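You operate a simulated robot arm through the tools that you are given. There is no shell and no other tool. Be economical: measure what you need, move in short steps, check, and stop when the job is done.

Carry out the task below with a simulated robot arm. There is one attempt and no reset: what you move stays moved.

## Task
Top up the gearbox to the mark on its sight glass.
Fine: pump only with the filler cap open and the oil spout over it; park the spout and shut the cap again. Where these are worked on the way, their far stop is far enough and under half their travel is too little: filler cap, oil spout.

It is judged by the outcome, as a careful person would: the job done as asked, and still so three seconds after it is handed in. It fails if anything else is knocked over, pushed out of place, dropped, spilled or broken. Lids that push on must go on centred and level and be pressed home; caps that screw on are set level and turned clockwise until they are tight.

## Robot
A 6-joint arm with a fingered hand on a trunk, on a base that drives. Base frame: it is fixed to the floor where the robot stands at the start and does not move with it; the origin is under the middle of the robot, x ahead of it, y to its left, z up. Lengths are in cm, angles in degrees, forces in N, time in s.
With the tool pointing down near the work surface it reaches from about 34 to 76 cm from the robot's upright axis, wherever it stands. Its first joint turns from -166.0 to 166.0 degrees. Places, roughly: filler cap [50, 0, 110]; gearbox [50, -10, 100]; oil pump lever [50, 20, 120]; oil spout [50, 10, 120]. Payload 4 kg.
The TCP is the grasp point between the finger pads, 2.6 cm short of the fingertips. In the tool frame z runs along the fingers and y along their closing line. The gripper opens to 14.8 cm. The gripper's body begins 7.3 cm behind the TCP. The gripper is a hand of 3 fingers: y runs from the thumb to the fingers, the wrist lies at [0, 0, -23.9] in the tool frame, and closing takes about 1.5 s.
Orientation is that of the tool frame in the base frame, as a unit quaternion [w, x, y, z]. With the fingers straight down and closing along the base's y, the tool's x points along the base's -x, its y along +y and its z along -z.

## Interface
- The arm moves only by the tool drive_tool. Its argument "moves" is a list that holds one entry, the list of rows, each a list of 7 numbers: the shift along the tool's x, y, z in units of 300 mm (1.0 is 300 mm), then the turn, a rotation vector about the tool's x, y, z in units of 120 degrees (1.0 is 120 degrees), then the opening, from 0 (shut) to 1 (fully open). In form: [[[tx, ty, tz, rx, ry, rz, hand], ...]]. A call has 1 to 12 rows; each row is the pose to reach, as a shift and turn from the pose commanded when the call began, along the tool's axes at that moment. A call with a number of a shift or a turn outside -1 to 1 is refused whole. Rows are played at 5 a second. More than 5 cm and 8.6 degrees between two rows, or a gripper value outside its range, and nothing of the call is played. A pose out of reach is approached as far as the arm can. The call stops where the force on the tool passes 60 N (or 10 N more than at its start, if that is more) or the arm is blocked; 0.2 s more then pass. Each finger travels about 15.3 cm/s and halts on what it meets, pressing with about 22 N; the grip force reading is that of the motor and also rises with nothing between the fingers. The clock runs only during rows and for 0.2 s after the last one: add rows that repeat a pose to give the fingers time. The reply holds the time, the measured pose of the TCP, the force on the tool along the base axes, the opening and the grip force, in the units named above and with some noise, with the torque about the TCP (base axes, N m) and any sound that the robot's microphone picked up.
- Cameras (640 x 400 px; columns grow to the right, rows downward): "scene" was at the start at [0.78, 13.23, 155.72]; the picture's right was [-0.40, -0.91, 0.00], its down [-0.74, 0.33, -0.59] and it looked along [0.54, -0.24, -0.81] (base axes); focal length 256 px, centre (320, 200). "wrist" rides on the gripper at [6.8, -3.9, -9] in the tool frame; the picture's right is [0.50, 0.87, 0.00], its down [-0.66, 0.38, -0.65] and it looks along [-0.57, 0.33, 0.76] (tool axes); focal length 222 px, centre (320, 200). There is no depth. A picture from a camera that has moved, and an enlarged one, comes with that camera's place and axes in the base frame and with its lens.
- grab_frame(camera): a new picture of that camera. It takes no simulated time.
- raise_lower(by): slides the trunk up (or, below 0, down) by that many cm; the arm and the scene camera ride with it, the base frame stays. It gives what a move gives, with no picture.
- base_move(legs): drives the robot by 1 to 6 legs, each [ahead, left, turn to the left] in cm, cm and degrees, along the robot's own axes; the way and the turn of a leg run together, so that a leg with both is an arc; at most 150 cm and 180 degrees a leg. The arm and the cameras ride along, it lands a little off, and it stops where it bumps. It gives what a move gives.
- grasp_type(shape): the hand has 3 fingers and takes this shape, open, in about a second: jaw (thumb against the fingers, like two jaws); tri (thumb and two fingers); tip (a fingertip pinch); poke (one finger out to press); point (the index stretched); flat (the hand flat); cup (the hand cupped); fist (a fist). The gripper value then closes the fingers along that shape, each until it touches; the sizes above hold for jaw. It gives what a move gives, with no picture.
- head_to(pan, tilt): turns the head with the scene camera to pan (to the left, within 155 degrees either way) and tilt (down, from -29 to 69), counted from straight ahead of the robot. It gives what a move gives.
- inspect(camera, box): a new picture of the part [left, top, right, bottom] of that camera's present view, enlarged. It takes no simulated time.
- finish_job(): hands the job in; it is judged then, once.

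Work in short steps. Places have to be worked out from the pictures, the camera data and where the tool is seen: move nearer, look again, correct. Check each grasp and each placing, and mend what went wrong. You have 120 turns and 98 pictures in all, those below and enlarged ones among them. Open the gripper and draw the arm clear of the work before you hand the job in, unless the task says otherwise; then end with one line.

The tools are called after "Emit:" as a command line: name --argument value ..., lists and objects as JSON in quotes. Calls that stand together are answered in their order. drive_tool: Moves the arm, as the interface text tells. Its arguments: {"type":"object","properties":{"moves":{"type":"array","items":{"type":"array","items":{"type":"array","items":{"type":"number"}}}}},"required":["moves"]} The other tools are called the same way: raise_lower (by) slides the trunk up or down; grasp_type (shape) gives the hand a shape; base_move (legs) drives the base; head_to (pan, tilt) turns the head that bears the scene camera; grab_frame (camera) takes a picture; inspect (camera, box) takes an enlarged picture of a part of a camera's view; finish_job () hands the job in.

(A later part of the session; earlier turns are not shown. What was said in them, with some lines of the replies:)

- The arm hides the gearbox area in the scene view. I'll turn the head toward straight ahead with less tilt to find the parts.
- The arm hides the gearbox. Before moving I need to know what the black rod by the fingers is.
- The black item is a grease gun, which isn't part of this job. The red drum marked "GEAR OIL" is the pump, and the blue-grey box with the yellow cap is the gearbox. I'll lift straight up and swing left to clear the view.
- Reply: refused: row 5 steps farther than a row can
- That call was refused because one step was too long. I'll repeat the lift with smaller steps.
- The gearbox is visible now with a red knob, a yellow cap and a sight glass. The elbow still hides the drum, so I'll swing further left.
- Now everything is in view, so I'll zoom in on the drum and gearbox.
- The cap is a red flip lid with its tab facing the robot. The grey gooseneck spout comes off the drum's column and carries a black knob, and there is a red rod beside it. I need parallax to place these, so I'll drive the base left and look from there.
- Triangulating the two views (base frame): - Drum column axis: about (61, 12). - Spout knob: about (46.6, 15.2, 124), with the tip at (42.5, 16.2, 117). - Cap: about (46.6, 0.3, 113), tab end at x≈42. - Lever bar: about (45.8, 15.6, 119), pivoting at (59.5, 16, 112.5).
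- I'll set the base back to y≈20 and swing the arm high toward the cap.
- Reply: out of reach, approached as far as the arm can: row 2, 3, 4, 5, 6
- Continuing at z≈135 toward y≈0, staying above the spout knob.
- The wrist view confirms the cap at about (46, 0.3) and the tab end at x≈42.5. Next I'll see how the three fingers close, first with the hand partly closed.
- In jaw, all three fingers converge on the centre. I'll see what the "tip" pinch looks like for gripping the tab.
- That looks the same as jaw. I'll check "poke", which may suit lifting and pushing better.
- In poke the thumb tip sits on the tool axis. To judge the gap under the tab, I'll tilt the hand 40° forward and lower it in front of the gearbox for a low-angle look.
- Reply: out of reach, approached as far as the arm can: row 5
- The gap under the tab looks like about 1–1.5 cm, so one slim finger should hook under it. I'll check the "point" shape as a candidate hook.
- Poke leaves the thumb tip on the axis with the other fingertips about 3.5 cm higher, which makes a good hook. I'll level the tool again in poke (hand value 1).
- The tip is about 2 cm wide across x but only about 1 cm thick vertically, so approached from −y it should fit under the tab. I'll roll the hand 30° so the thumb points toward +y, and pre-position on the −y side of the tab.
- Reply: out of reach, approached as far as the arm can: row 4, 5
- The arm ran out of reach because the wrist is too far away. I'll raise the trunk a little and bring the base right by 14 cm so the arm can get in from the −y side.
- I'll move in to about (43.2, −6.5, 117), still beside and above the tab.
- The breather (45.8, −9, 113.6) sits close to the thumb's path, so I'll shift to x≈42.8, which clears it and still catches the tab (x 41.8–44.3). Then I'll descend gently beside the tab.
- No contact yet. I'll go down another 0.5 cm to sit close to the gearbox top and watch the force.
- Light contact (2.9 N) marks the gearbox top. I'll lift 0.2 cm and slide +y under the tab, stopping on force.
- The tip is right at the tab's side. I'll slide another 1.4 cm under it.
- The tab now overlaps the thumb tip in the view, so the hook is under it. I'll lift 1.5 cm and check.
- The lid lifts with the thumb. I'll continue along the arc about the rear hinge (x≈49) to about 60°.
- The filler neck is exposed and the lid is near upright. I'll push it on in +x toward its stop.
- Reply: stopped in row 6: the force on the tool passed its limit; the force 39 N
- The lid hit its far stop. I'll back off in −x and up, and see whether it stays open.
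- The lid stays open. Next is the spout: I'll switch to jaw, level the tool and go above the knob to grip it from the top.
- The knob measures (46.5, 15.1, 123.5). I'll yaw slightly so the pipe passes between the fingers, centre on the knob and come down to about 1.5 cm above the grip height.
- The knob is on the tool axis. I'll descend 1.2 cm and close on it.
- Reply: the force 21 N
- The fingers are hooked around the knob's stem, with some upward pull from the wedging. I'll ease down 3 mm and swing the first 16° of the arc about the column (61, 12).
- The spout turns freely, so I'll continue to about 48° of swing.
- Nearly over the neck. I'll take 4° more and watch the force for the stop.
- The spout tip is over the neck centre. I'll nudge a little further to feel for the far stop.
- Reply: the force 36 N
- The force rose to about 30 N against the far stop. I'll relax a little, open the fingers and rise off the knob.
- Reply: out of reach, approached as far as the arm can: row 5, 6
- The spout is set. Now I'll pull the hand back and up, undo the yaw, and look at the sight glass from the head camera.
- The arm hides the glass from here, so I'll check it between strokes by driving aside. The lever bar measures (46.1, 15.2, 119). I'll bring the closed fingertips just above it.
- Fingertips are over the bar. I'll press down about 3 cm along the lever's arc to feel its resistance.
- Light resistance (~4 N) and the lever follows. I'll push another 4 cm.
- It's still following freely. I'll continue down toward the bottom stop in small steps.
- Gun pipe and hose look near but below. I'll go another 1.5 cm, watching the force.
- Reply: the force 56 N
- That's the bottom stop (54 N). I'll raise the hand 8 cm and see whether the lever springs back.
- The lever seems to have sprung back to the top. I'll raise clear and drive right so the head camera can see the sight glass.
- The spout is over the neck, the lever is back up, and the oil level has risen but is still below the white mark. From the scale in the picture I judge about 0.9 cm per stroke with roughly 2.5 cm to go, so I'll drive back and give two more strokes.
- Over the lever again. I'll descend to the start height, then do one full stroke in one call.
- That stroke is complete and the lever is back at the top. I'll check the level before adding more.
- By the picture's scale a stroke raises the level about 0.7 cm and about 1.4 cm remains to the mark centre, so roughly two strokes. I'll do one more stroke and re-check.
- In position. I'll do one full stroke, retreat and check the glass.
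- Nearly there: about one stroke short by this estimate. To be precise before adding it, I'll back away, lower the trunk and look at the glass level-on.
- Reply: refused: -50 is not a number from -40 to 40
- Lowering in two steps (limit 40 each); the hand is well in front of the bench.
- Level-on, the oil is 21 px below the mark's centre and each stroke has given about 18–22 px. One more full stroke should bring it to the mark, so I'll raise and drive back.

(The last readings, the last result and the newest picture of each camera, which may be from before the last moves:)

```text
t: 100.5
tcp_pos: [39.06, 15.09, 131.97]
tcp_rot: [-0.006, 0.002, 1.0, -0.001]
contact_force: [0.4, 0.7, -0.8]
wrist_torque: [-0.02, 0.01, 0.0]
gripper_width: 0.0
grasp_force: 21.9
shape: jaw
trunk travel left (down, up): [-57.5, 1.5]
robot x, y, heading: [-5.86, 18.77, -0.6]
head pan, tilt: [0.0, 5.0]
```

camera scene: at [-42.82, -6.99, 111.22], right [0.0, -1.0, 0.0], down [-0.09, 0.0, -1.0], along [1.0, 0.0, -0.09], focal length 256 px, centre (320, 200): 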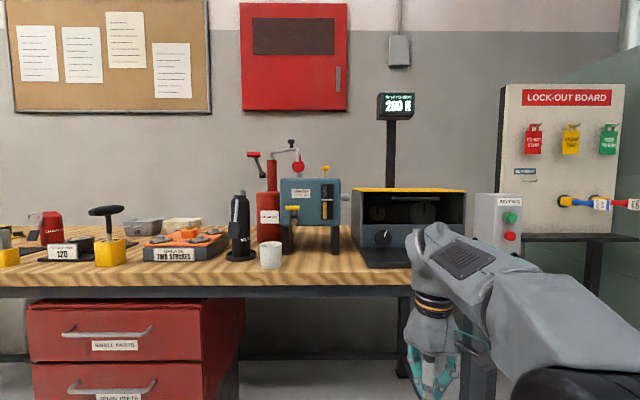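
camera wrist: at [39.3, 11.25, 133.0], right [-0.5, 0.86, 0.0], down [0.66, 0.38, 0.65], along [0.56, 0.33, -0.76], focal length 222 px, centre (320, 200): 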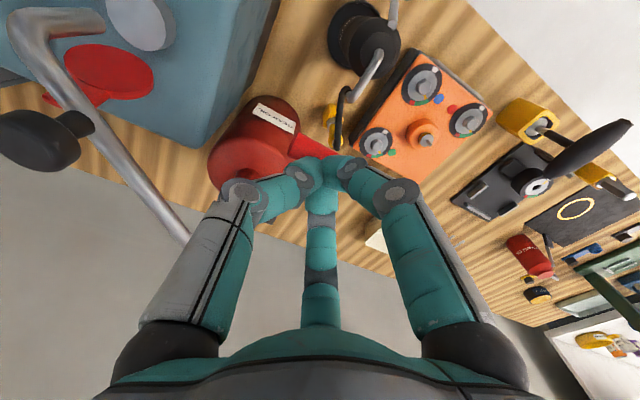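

Back in position, so I'll approach and give the fourth full stroke.

Emit:
drive_tool --moves '[[[-0.12, 0, 0.06, 0, 0, 0, 0], [-0.232, 0, 0.13, 0, 0, 0, 0], [-0.232, 0.003, 0.267, 0, 0, 0, 0], [-0.232, 0.003, 0.267, 0, 0, 0, 0]]]'

Emit:
drive_tool --moves '[[[0, 0, 0.04, 0, 0, 0, 0], [0.02, 0, 0.107, 0, 0, 0, 0], [0.047, 0, 0.18, 0, 0, 0, 0], [0.053, 0, 0.25, 0, 0, 0, 0], [0.053, 0, 0.317, 0, 0, 0, 0], [0.04, 0, 0.367, 0, 0, 0, 0], [0.035, 0, 0.39, 0, 0, 0, 0], [0.05, 0, 0.3, 0, 0, 0, 0], [0.05, 0, 0.2, 0, 0, 0, 0], [0.03, 0, 0.1, 0, 0, 0, 0], [0, 0, 0, 0, 0, 0, 0]]]'

Emit:
drive_tool --moves '[[[0.05, 0, -0.1, 0, 0, 0, 0], [0.15, 0, -0.2, 0, 0, 0, 0], [0.235, 0, -0.267, 0, 0, 0, 0]]]'

Emit:
base_move --legs '[[-40, 0, 0], [0, -42, 0]]'

Emit:
raise_lower --by -40

Emit:
raise_lower --by -17

Emit:
grab_frame --camera "scene"

Emit:
inspect --camera "scene" --box '[314, 178, 340, 226]'

```text
t: 101.5
tcp_pos: [45.95, 15.02, 123.84]
tcp_rot: [-0.005, 0.002, 1.0, -0.001]
contact_force: [0.2, -0.1, 0.4]
wrist_torque: [-0.02, -0.01, 0.0]
gripper_width: 0.0
grasp_force: 21.7
shape: jaw
trunk travel left (down, up): [-57.5, 1.5]
robot x, y, heading: [-5.87, 18.85, -0.5]
head pan, tilt: [0.0, 5.0]
```

```text
t: 103.8
tcp_pos: [45.86, 15.2, 123.81]
tcp_rot: [-0.005, 0.002, 1.0, -0.001]
contact_force: [-0.5, 0.5, 1.0]
wrist_torque: [0.02, -0.01, -0.02]
gripper_width: 0.02
grasp_force: 22.0
shape: jaw
trunk travel left (down, up): [-57.5, 1.5]
robot x, y, heading: [-5.77, 18.76, -0.7]
head pan, tilt: [0.0, 5.0]
```

```text
t: 104.7
tcp_pos: [38.96, 15.48, 131.9]
tcp_rot: [-0.005, 0.002, 1.0, 0.0]
contact_force: [0.5, -0.2, 0.8]
wrist_torque: [0.01, -0.01, 0.0]
gripper_width: 0.02
grasp_force: 21.8
shape: jaw
trunk travel left (down, up): [-57.5, 1.5]
robot x, y, heading: [-5.64, 18.53, -0.5]
head pan, tilt: [0.0, 5.0]
```

```text
t: 109.3
tcp_pos: [-1.24, -26.21, 131.89]
tcp_rot: [-0.005, 0.0, 1.0, -0.001]
contact_force: [-0.1, 0.4, -0.2]
wrist_torque: [-0.01, -0.01, -0.01]
gripper_width: 0.0
grasp_force: 21.9
shape: jaw
trunk travel left (down, up): [-57.5, 1.5]
robot x, y, heading: [-46.22, -22.72, -0.4]
head pan, tilt: [0.0, 5.0]
```

```text
t: 113.2
tcp_pos: [-1.24, -26.11, 91.92]
tcp_rot: [-0.005, -0.001, 1.0, 0.0]
contact_force: [-1.1, -0.5, 0.1]
wrist_torque: [0.0, -0.01, -0.01]
gripper_width: 0.0
grasp_force: 22.1
shape: jaw
trunk travel left (down, up): [-17.5, 41.5]
robot x, y, heading: [-46.14, -22.63, -0.3]
head pan, tilt: [0.0, 5.0]
```

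```text
t: 115.1
tcp_pos: [-1.23, -26.19, 74.86]
tcp_rot: [-0.005, 0.0, 1.0, -0.001]
contact_force: [-0.5, -0.2, 0.3]
wrist_torque: [-0.02, -0.01, -0.01]
gripper_width: 0.0
grasp_force: 21.3
shape: jaw
trunk travel left (down, up): [-0.5, 58.5]
robot x, y, heading: [-46.08, -22.79, -0.2]
head pan, tilt: [0.0, 5.0]
```

```text
36 pictures are left
camera scene: at [-42.67, -6.76, 111.22], right [-0.01, -1.0, 0.0], down [-0.09, 0.0, -1.0], along [1.0, -0.01, -0.09], focal length 256 px, centre (320, 200)
```

scene: 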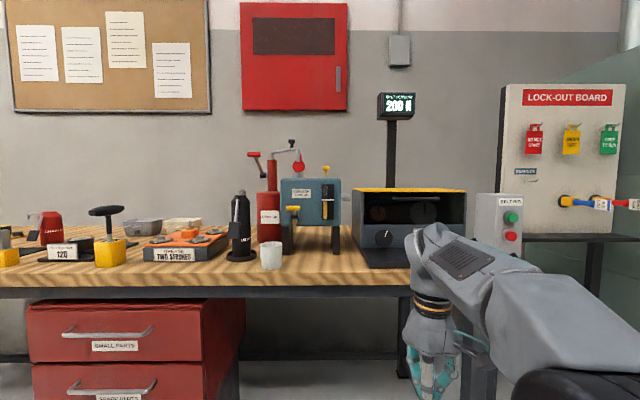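

```text
8.33 times, centred on (327, 202) of scene
camera zoom: at [-42.67, -6.76, 111.22], right [-0.01, -1.0, 0.0], down [-0.09, 0.0, -1.0], along [1.0, -0.01, -0.09], focal length 2132 px, centre (262, 183)
```

zoom: 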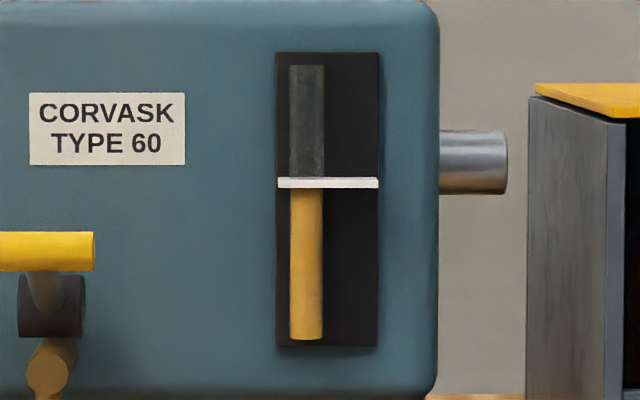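

The oil level is now right at the mark. Next I'll park the spout: raise, and drive back in a little closer (robot about (−4, 13)).

Emit:
raise_lower --by 40

Emit:
raise_lower --by 17

Emit:
base_move --legs '[[0, 36, 0], [42, 0, 0]]'

Emit:
grab_frame --camera "wrist"

```text
t: 118.9
tcp_pos: [-1.19, -26.1, 114.74]
tcp_rot: [-0.006, 0.0, 1.0, -0.001]
contact_force: [0.0, -0.8, 0.6]
wrist_torque: [-0.02, -0.03, -0.01]
gripper_width: 0.0
grasp_force: 21.7
shape: jaw
trunk travel left (down, up): [-40.5, 18.5]
robot x, y, heading: [-46.05, -23.17, -0.5]
head pan, tilt: [0.0, 5.0]
```

```text
t: 120.8
tcp_pos: [-1.14, -26.18, 131.99]
tcp_rot: [-0.005, -0.001, 1.0, -0.001]
contact_force: [0.1, 0.1, -0.8]
wrist_torque: [0.0, 0.02, -0.01]
gripper_width: 0.0
grasp_force: 22.5
shape: jaw
trunk travel left (down, up): [-57.5, 1.5]
robot x, y, heading: [-45.98, -23.02, -0.4]
head pan, tilt: [0.0, 5.0]
```

```text
t: 125.3
tcp_pos: [41.04, 8.99, 131.83]
tcp_rot: [-0.006, 0.003, 1.0, -0.001]
contact_force: [0.2, 0.2, 1.3]
wrist_torque: [0.0, 0.01, 0.01]
gripper_width: 0.0
grasp_force: 21.7
shape: jaw
trunk travel left (down, up): [-57.5, 1.5]
robot x, y, heading: [-4.22, 12.63, -0.6]
head pan, tilt: [0.0, 5.0]
```

```text
34 pictures are left
camera wrist: at [34.24, 5.09, 141.02], right [-0.5, 0.87, 0.0], down [0.66, 0.38, 0.65], along [0.56, 0.32, -0.76], focal length 222 px, centre (320, 200)
```

wrist: 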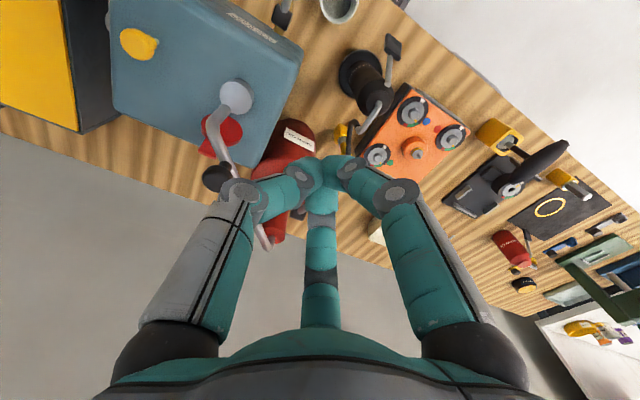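

The knob measures (49.5, 2.5, 123.7). I'll move above it with the hand open and yawed about 38° to straddle the pipe.

Emit:
drive_tool --moves '[[[-0.05, -0.04, 0, 0, 0, -0.063, 0.6], [-0.11, -0.08, 0, 0, 0, -0.126, 0.6], [-0.17, -0.13, 0, 0, 0, -0.19, 0.6], [-0.23, -0.17, 0, 0, 0, -0.253, 0.6], [-0.283, -0.217, 0, 0, 0, -0.317, 0.6], [-0.283, -0.217, 0.1, 0, 0, -0.317, 0.6]]]'

Emit:
grab_frame --camera "wrist"

```text
t: 126.7
tcp_pos: [49.24, 2.7, 128.41]
tcp_rot: [-0.004, -0.322, 0.947, -0.001]
contact_force: [0.4, -1.0, -0.4]
wrist_torque: [0.01, 0.01, -0.02]
gripper_width: 8.87
grasp_force: 0.1
shape: jaw
out of reach, approached as far as the arm can: row 5, 6
trunk travel left (down, up): [-57.5, 1.5]
robot x, y, heading: [-4.04, 11.94, -0.5]
head pan, tilt: [0.0, 5.0]
```

```text
33 pictures are left
camera wrist: at [46.28, -4.43, 137.53], right [-0.92, 0.38, 0.01], down [0.29, 0.7, 0.65], along [0.24, 0.6, -0.76], focal length 222 px, centre (320, 200)
```

wrist: 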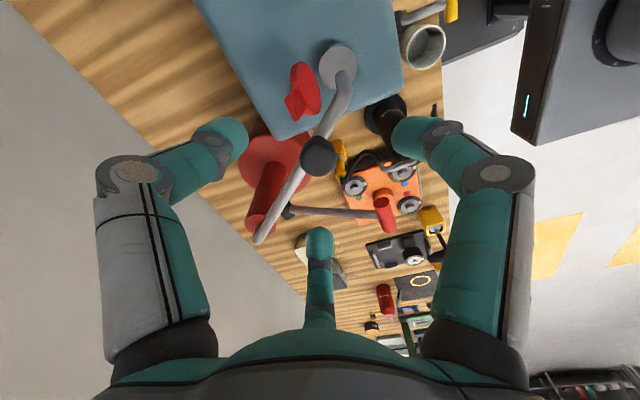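

The knob is centred. I'll descend to 124.6 and close.

Emit:
drive_tool --moves '[[[0, 0, 0.06, 0, 0, 0, 0.6], [0, 0, 0.12, 0, 0, 0, 0.6], [0, 0, 0.13, 0, 0, 0, 0.3], [0, 0, 0.13, 0, 0, 0, 0.1], [0, 0, 0.13, 0, 0, 0, 0.1], [0, 0, 0.13, 0, 0, 0, 0.1], [0, 0, 0.13, 0, 0, 0, 0.1]]]'

Emit:
grab_frame --camera "wrist"

```text
t: 128.3
tcp_pos: [49.13, 2.76, 124.52]
tcp_rot: [-0.005, -0.324, 0.946, 0.0]
contact_force: [-0.1, 0.8, -0.4]
wrist_torque: [0.04, -0.02, -0.05]
gripper_width: 1.52
grasp_force: 0.0
shape: jaw
trunk travel left (down, up): [-57.5, 1.5]
robot x, y, heading: [-3.62, 12.75, -0.7]
head pan, tilt: [0.0, 5.0]
```

```text
32 pictures are left
camera wrist: at [46.27, -4.43, 133.65], right [-0.93, 0.38, 0.01], down [0.29, 0.7, 0.65], along [0.24, 0.6, -0.76], focal length 222 px, centre (320, 200)
```

wrist: 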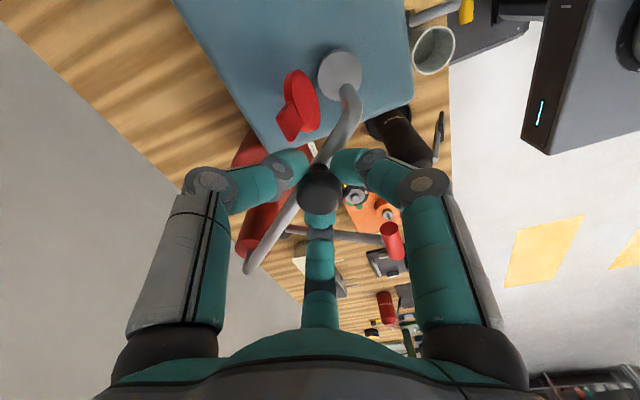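

The knob is caged. I'll swing the spout back along the arc to its park position.

Emit:
drive_tool --moves '[[[0, 0, 0, 0, 0, 0, 0.05], [-0.0122, 0.0652, 0, 0, 0, 0.0633, 0.05], [-0.0253, 0.1293, 0, 0, 0, 0.1267, 0.05], [-0.0462, 0.1911, 0, 0, 0, 0.19, 0.05], [-0.0756, 0.2497, 0, 0, 0, 0.2533, 0.05], [-0.1123, 0.304, 0, 0, 0, 0.3167, 0.05], [-0.1555, 0.3527, 0, 0, 0, 0.38, 0.05], [-0.1798, 0.3747, 0, 0, 0, 0.412, 0.05]]]'

Emit:
grab_frame --camera "wrist"

```text
t: 130.1
tcp_pos: [46.45, 14.9, 124.49]
tcp_rot: [-0.006, 0.103, 0.995, -0.001]
contact_force: [-11.0, 1.1, -31.5]
wrist_torque: [0.15, 0.04, -0.12]
gripper_width: 0.9
grasp_force: 22.1
shape: jaw
trunk travel left (down, up): [-57.5, 1.5]
robot x, y, heading: [-4.02, 12.19, -0.9]
head pan, tilt: [0.0, 5.0]
```

```text
31 pictures are left
camera wrist: at [39.21, 12.56, 133.61], right [-0.31, 0.95, 0.0], down [0.73, 0.24, 0.64], along [0.61, 0.2, -0.76], focal length 222 px, centre (320, 200)
```

wrist: 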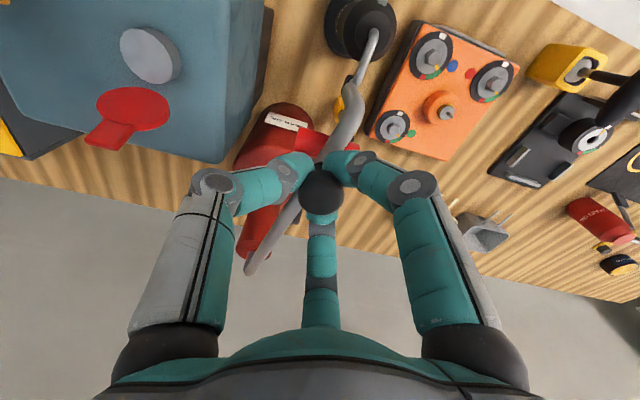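

Back near the original pose. I'll nudge further to feel the park stop.

Emit:
drive_tool --moves '[[[0, 0.012, 0.005, 0, 0, 0, 0.08], [0, 0.024, 0.005, 0, 0, 0, 0.08]]]'

```text
t: 130.7
tcp_pos: [46.64, 15.53, 124.59]
tcp_rot: [-0.002, 0.101, 0.995, 0.0]
contact_force: [-3.1, -4.3, -0.4]
wrist_torque: [-0.04, 0.04, -0.02]
gripper_width: 1.24
grasp_force: 0.1
shape: jaw
trunk travel left (down, up): [-57.5, 1.5]
robot x, y, heading: [-3.75, 12.42, -0.6]
head pan, tilt: [0.0, 5.0]
```

Emit:
drive_tool --moves '[[[0, 0.01, 0, 0, 0, 0, 0.06], [0, 0.02, 0, 0, 0, 0, 0.06]]]'

Emit:
grab_frame --camera "wrist"

```text
t: 131.3
tcp_pos: [46.93, 15.79, 124.28]
tcp_rot: [-0.005, 0.102, 0.995, -0.001]
contact_force: [-6.1, -19.4, -15.2]
wrist_torque: [-0.15, 0.02, -0.01]
gripper_width: 0.86
grasp_force: 22.2
shape: jaw
trunk travel left (down, up): [-57.5, 1.5]
robot x, y, heading: [-3.82, 12.26, -0.4]
head pan, tilt: [0.0, 5.0]
```

```text
30 pictures are left
camera wrist: at [39.51, 13.43, 133.51], right [-0.31, 0.95, 0.0], down [0.73, 0.24, 0.65], along [0.61, 0.2, -0.76], focal length 222 px, centre (320, 200)
```

wrist: 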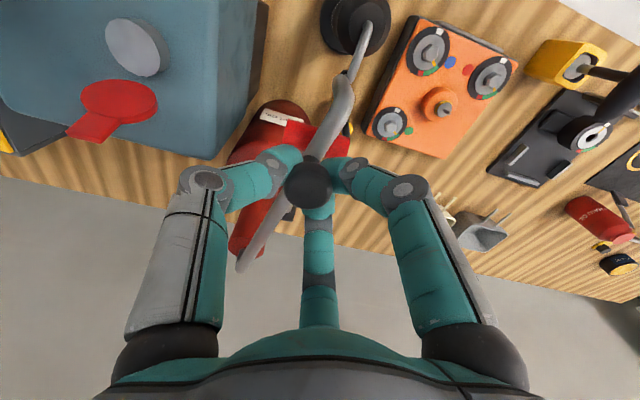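

About 20 N in y shows it's on the park stop. I'll relax, open and rise off.

Emit:
drive_tool --moves '[[[0, -0.008, 0.004, 0, 0, 0, 0.06], [0, -0.01, 0.004, 0, 0, 0, 0.3], [0, -0.01, 0.004, 0, 0, 0, 0.6], [0, -0.01, 0.004, 0, 0, 0, 0.6], [0, -0.01, -0.1, 0, 0, 0, 0.6], [0.05, -0.01, -0.2, 0, 0, -0.05, 0.6], [0.12, -0.01, -0.25, 0, 0, -0.1, 0.6]]]'

Emit:
grab_frame --camera "wrist"

```text
t: 132.9
tcp_pos: [43.22, 16.65, 131.95]
tcp_rot: [-0.005, -0.004, 1.0, -0.001]
contact_force: [0.5, 0.7, -0.4]
wrist_torque: [-0.02, -0.03, -0.02]
gripper_width: 8.83
grasp_force: 0.0
shape: jaw
trunk travel left (down, up): [-57.5, 1.5]
robot x, y, heading: [-4.09, 12.3, -0.6]
head pan, tilt: [0.0, 5.0]
```

```text
29 pictures are left
camera wrist: at [36.57, 12.74, 141.13], right [-0.51, 0.86, 0.0], down [0.66, 0.38, 0.65], along [0.56, 0.33, -0.76], focal length 222 px, centre (320, 200)
```

wrist: 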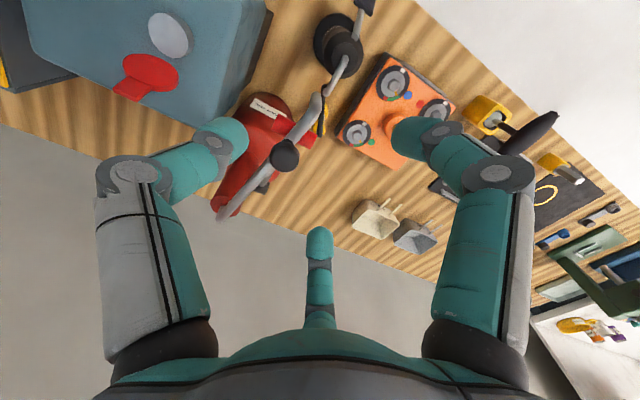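

Spout parked (knob at (46.3, 15.1), as at the start). Next is the cap: I'll bring the base closer so I can reach behind the open lid, and use the poke shape.

Emit:
base_move --legs '[[6, -9, 0]]'

Emit:
grasp_type --shape "poke"

Emit:
grab_frame --camera "wrist"

```text
t: 134.1
tcp_pos: [49.22, 7.6, 131.93]
tcp_rot: [-0.005, -0.002, 1.0, -0.001]
contact_force: [0.3, -0.9, -0.4]
wrist_torque: [0.0, 0.01, -0.04]
gripper_width: 8.82
grasp_force: 0.1
shape: jaw
trunk travel left (down, up): [-57.5, 1.5]
robot x, y, heading: [1.99, 3.14, -0.5]
head pan, tilt: [0.0, 5.0]
```

```text
t: 135.0
tcp_pos: [49.01, 7.65, 131.95]
tcp_rot: [-0.005, -0.004, 1.0, -0.001]
contact_force: [0.3, -0.2, -0.7]
wrist_torque: [0.0, 0.01, -0.01]
gripper_width: 0.01
grasp_force: 0.1
shape: poke
trunk travel left (down, up): [-57.5, 1.5]
robot x, y, heading: [2.05, 3.41, -0.5]
head pan, tilt: [0.0, 5.0]
```

```text
28 pictures are left
camera wrist: at [42.52, 3.72, 141.07], right [-0.5, 0.86, 0.0], down [0.66, 0.38, 0.65], along [0.56, 0.33, -0.76], focal length 222 px, centre (320, 200)
```

wrist: 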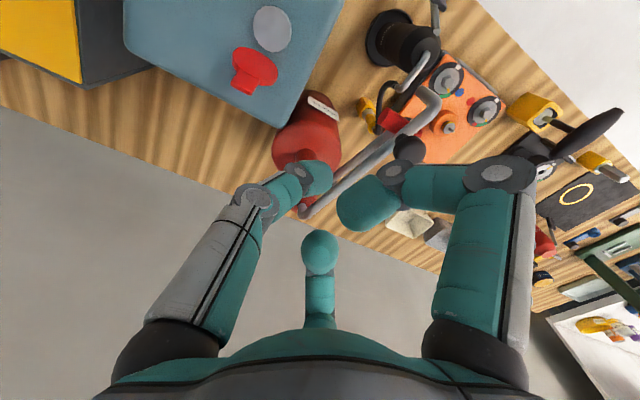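

I'll go to (54.5, 0.2) behind the lid and descend partway.

Emit:
drive_tool --moves '[[[-0.06, -0.08, 0, 0, 0, 0, 1], [-0.12, -0.16, 0, 0, 0, 0, 1], [-0.18, -0.247, 0, 0, 0, 0, 1], [-0.18, -0.247, 0.1, 0, 0, 0, 1], [-0.18, -0.247, 0.2, 0, 0, 0, 1], [-0.18, -0.247, 0.2, 0, 0, 0, 1]]]'

Emit:
grab_frame --camera "wrist"

```text
t: 136.4
tcp_pos: [54.57, 0.17, 125.81]
tcp_rot: [-0.006, -0.004, 1.0, -0.001]
contact_force: [-0.3, 0.1, 0.3]
wrist_torque: [-0.02, 0.0, 0.0]
gripper_width: 0.01
grasp_force: 0.1
shape: poke
trunk travel left (down, up): [-57.5, 1.5]
robot x, y, heading: [1.91, 3.47, -0.5]
head pan, tilt: [0.0, 5.0]
```

```text
27 pictures are left
camera wrist: at [47.9, -3.7, 134.99], right [-0.5, 0.86, 0.0], down [0.66, 0.38, 0.65], along [0.56, 0.33, -0.76], focal length 222 px, centre (320, 200)
```

wrist: 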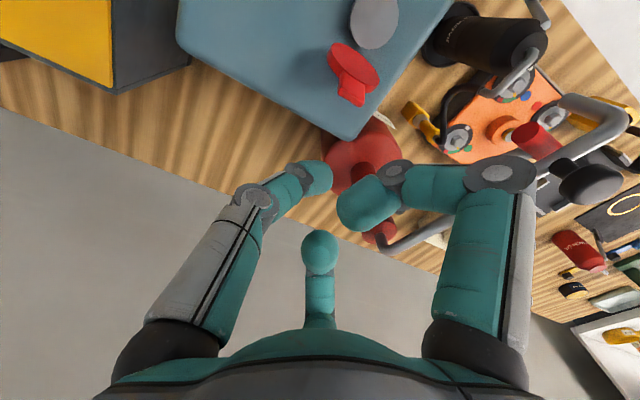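

The tab end is at (50.5, 0.2, ~119.5) and the thumb tip is clear behind it. I'll descend 5 cm.

Emit:
drive_tool --moves '[[[0, 0, 0.08, 0, 0, 0, 1], [0, 0, 0.165, 0, 0, 0, 1], [0.03, 0, 0.165, 0, 0, 0, 1], [0.06, 0, 0.165, 0, 0, 0, 1], [0.09, 0, 0.165, 0, 0, 0, 1]]]'

Emit:
grab_frame --camera "wrist"

```text
t: 137.6
tcp_pos: [51.79, 0.19, 121.1]
tcp_rot: [-0.006, -0.003, 1.0, 0.0]
contact_force: [0.0, -0.1, 0.4]
wrist_torque: [-0.01, -0.02, -0.02]
gripper_width: 0.0
grasp_force: 0.1
shape: poke
trunk travel left (down, up): [-57.5, 1.5]
robot x, y, heading: [2.11, 3.13, -0.6]
head pan, tilt: [0.0, 5.0]
```

```text
26 pictures are left
camera wrist: at [45.13, -3.69, 130.13], right [-0.5, 0.86, 0.0], down [0.66, 0.38, 0.65], along [0.56, 0.33, -0.76], focal length 222 px, centre (320, 200)
```

wrist: 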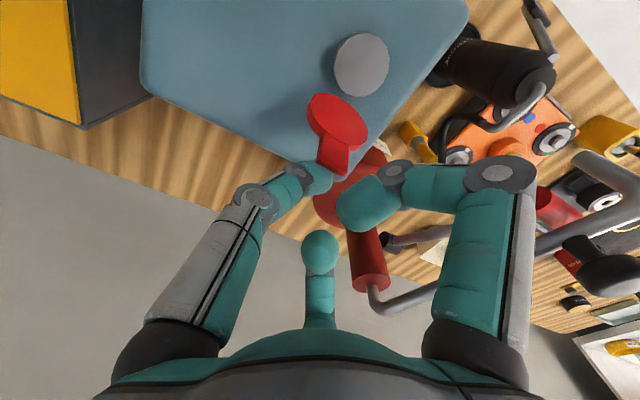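

Tip is right behind the tab. I'll push in −x to bring the lid past vertical.

Emit:
drive_tool --moves '[[[0.04, 0, 0, 0, 0, 0, 1], [0.08, 0, 0, 0, 0, 0, 1], [0.12, 0, 0.005, 0, 0, 0, 1], [0.16, 0, 0.015, 0, 0, 0, 1], [0.2, 0, 0.03, 0, 0, 0, 1]]]'

Emit:
grab_frame --camera "wrist"

```text
t: 138.8
tcp_pos: [45.78, 0.13, 120.2]
tcp_rot: [-0.005, -0.003, 1.0, 0.0]
contact_force: [0.7, -0.3, -0.7]
wrist_torque: [-0.04, -0.01, -0.02]
gripper_width: 0.0
grasp_force: 0.0
shape: poke
trunk travel left (down, up): [-57.5, 1.5]
robot x, y, heading: [1.55, 3.54, -0.3]
head pan, tilt: [0.0, 5.0]
```

```text
25 pictures are left
camera wrist: at [39.12, -3.68, 129.3], right [-0.5, 0.86, 0.0], down [0.66, 0.38, 0.65], along [0.56, 0.33, -0.76], focal length 222 px, centre (320, 200)
```

wrist: 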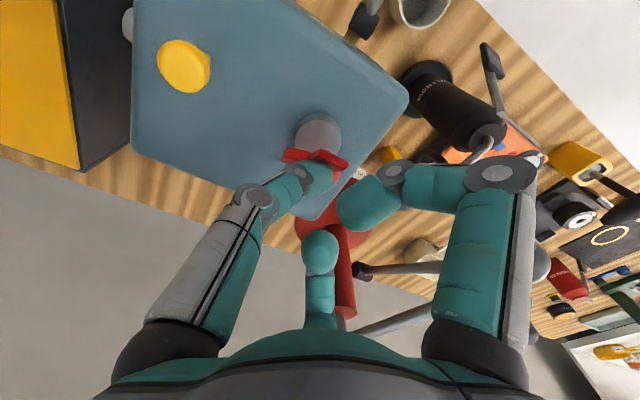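

The lid is past vertical and following. I'll continue down along the arc to close it.

Emit:
drive_tool --moves '[[[0.03, 0, 0.03, 0, 0, 0, 1], [0.055, 0, 0.065, 0, 0, 0, 1], [0.065, 0, 0.1, 0, 0, 0, 1], [0.06, 0, 0.13, 0, 0, 0, 1], [0.055, 0, 0.145, 0, 0, 0, 1]]]'

Emit:
grab_frame --camera "wrist"

```text
t: 140.0
tcp_pos: [43.99, -0.07, 115.99]
tcp_rot: [-0.003, -0.003, 1.0, -0.001]
contact_force: [-3.3, -6.9, 29.4]
wrist_torque: [-0.06, -0.04, -0.02]
gripper_width: 0.01
grasp_force: 0.1
shape: poke
trunk travel left (down, up): [-57.5, 1.5]
robot x, y, heading: [2.0, 3.39, -0.1]
head pan, tilt: [0.0, 5.0]
```

```text
24 pictures are left
camera wrist: at [37.28, -3.83, 125.15], right [-0.5, 0.86, 0.0], down [0.66, 0.38, 0.65], along [0.56, 0.33, -0.76], focal length 222 px, centre (320, 200)
```

wrist: 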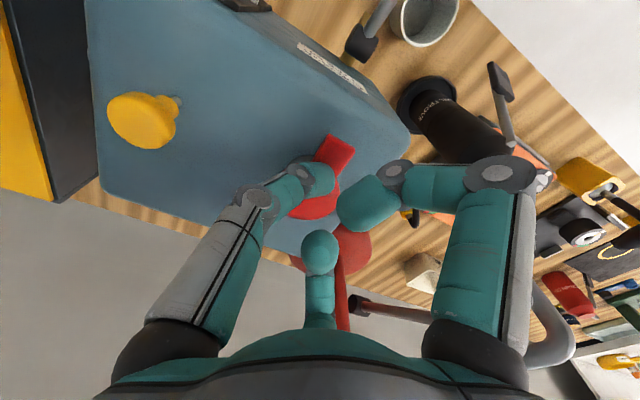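

The lid is down and pressed with about 29 N. I'll lift off and back away to check it.

Emit:
drive_tool --moves '[[[0, 0, -0.12, 0, 0, 0, 1], [0, 0, -0.26, 0, 0, 0, 1], [0.1, 0, -0.4, 0, 0, 0, 1], [0.18, 0, -0.5, 0, 0, 0, 1]]]'

Emit:
base_move --legs '[[-46, 0, 0], [0, -24, 0]]'

Emit:
raise_lower --by -40

Emit:
grab_frame --camera "scene"

```text
refused: row 3 steps farther than a row can; nothing moved
```

```text
t: 144.1
tcp_pos: [-2.45, -23.49, 115.76]
tcp_rot: [-0.006, -0.002, 1.0, 0.0]
contact_force: [-0.2, -0.6, 0.1]
wrist_torque: [0.03, -0.03, 0.01]
gripper_width: 0.01
grasp_force: 0.0
shape: poke
trunk travel left (down, up): [-57.5, 1.5]
robot x, y, heading: [-44.68, -20.37, -0.5]
head pan, tilt: [0.0, 5.0]
```

```text
t: 148.0
tcp_pos: [-2.36, -23.46, 75.72]
tcp_rot: [-0.006, -0.002, 1.0, -0.002]
contact_force: [0.2, 1.3, -0.8]
wrist_torque: [0.0, 0.01, -0.02]
gripper_width: 0.0
grasp_force: 0.0
shape: poke
trunk travel left (down, up): [-17.5, 41.5]
robot x, y, heading: [-44.44, -20.42, -0.7]
head pan, tilt: [0.0, 5.0]
```

```text
23 pictures are left
camera scene: at [-41.09, -4.16, 128.22], right [-0.01, -1.0, 0.0], down [-0.09, 0.0, -1.0], along [1.0, -0.01, -0.09], focal length 256 px, centre (320, 200)
```

scene: 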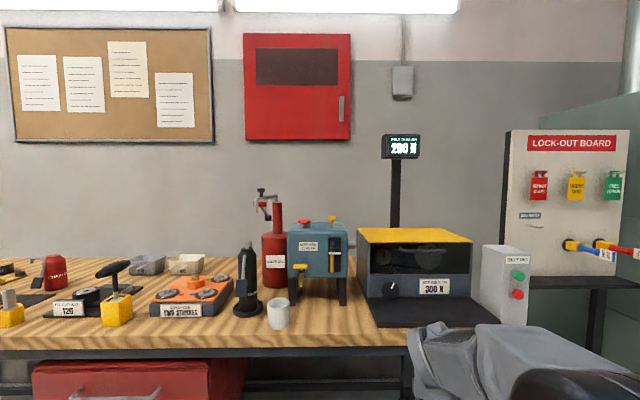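

The lift was refused, so the base drew the finger off the lid while it was still pressing. I need to check that nothing was disturbed.

Emit:
inspect --camera "scene" --box '[235, 180, 365, 310]'

Emit:
inspect --camera "scene" --box '[280, 205, 355, 280]'

```text
3.08 times, centred on (300, 245) of scene
camera zoom: at [-41.09, -4.16, 128.22], right [-0.01, -1.0, 0.0], down [-0.09, 0.0, -1.0], along [1.0, -0.01, -0.09], focal length 787 px, centre (382, 62)
```

zoom: 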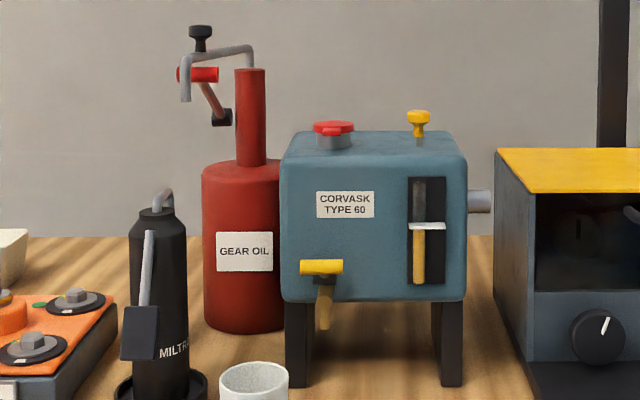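

```text
5.33 times, centred on (318, 242) of scene
camera zoom: at [-41.09, -4.16, 128.22], right [-0.01, -1.0, 0.0], down [-0.09, 0.0, -1.0], along [1.0, -0.01, -0.09], focal length 1364 px, centre (333, -27)
```

zoom: 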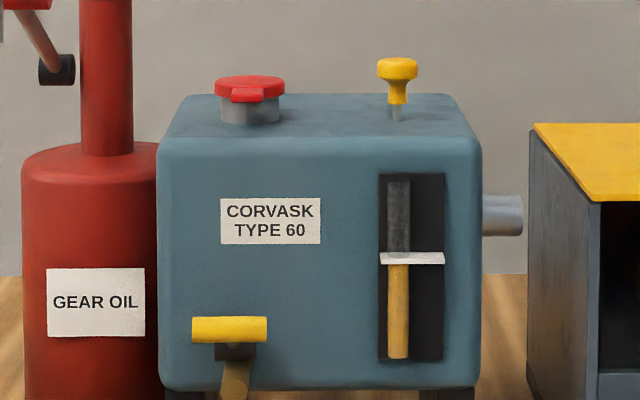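

The cap is shut and level, the spout is parked, the lever is up and the oil is at the mark. I'll open the hand, which is well clear of the work.

Emit:
grasp_type --shape "jaw"

```text
t: 148.9
tcp_pos: [-2.39, -23.48, 75.81]
tcp_rot: [-0.006, -0.002, 1.0, 0.0]
contact_force: [0.4, -0.1, -0.1]
wrist_torque: [0.0, 0.03, -0.01]
gripper_width: 14.79
grasp_force: 0.0
shape: jaw
trunk travel left (down, up): [-17.5, 41.5]
robot x, y, heading: [-44.81, -20.15, -0.7]
head pan, tilt: [0.0, 5.0]
```

The gripper is open and the arm is clear, so I'm handing the job in.

Emit:
finish_job

```text
The job is handed in.
```

The gearbox is filled to its sight-glass mark after four pump strokes, the spout is parked and the filler cap is shut.
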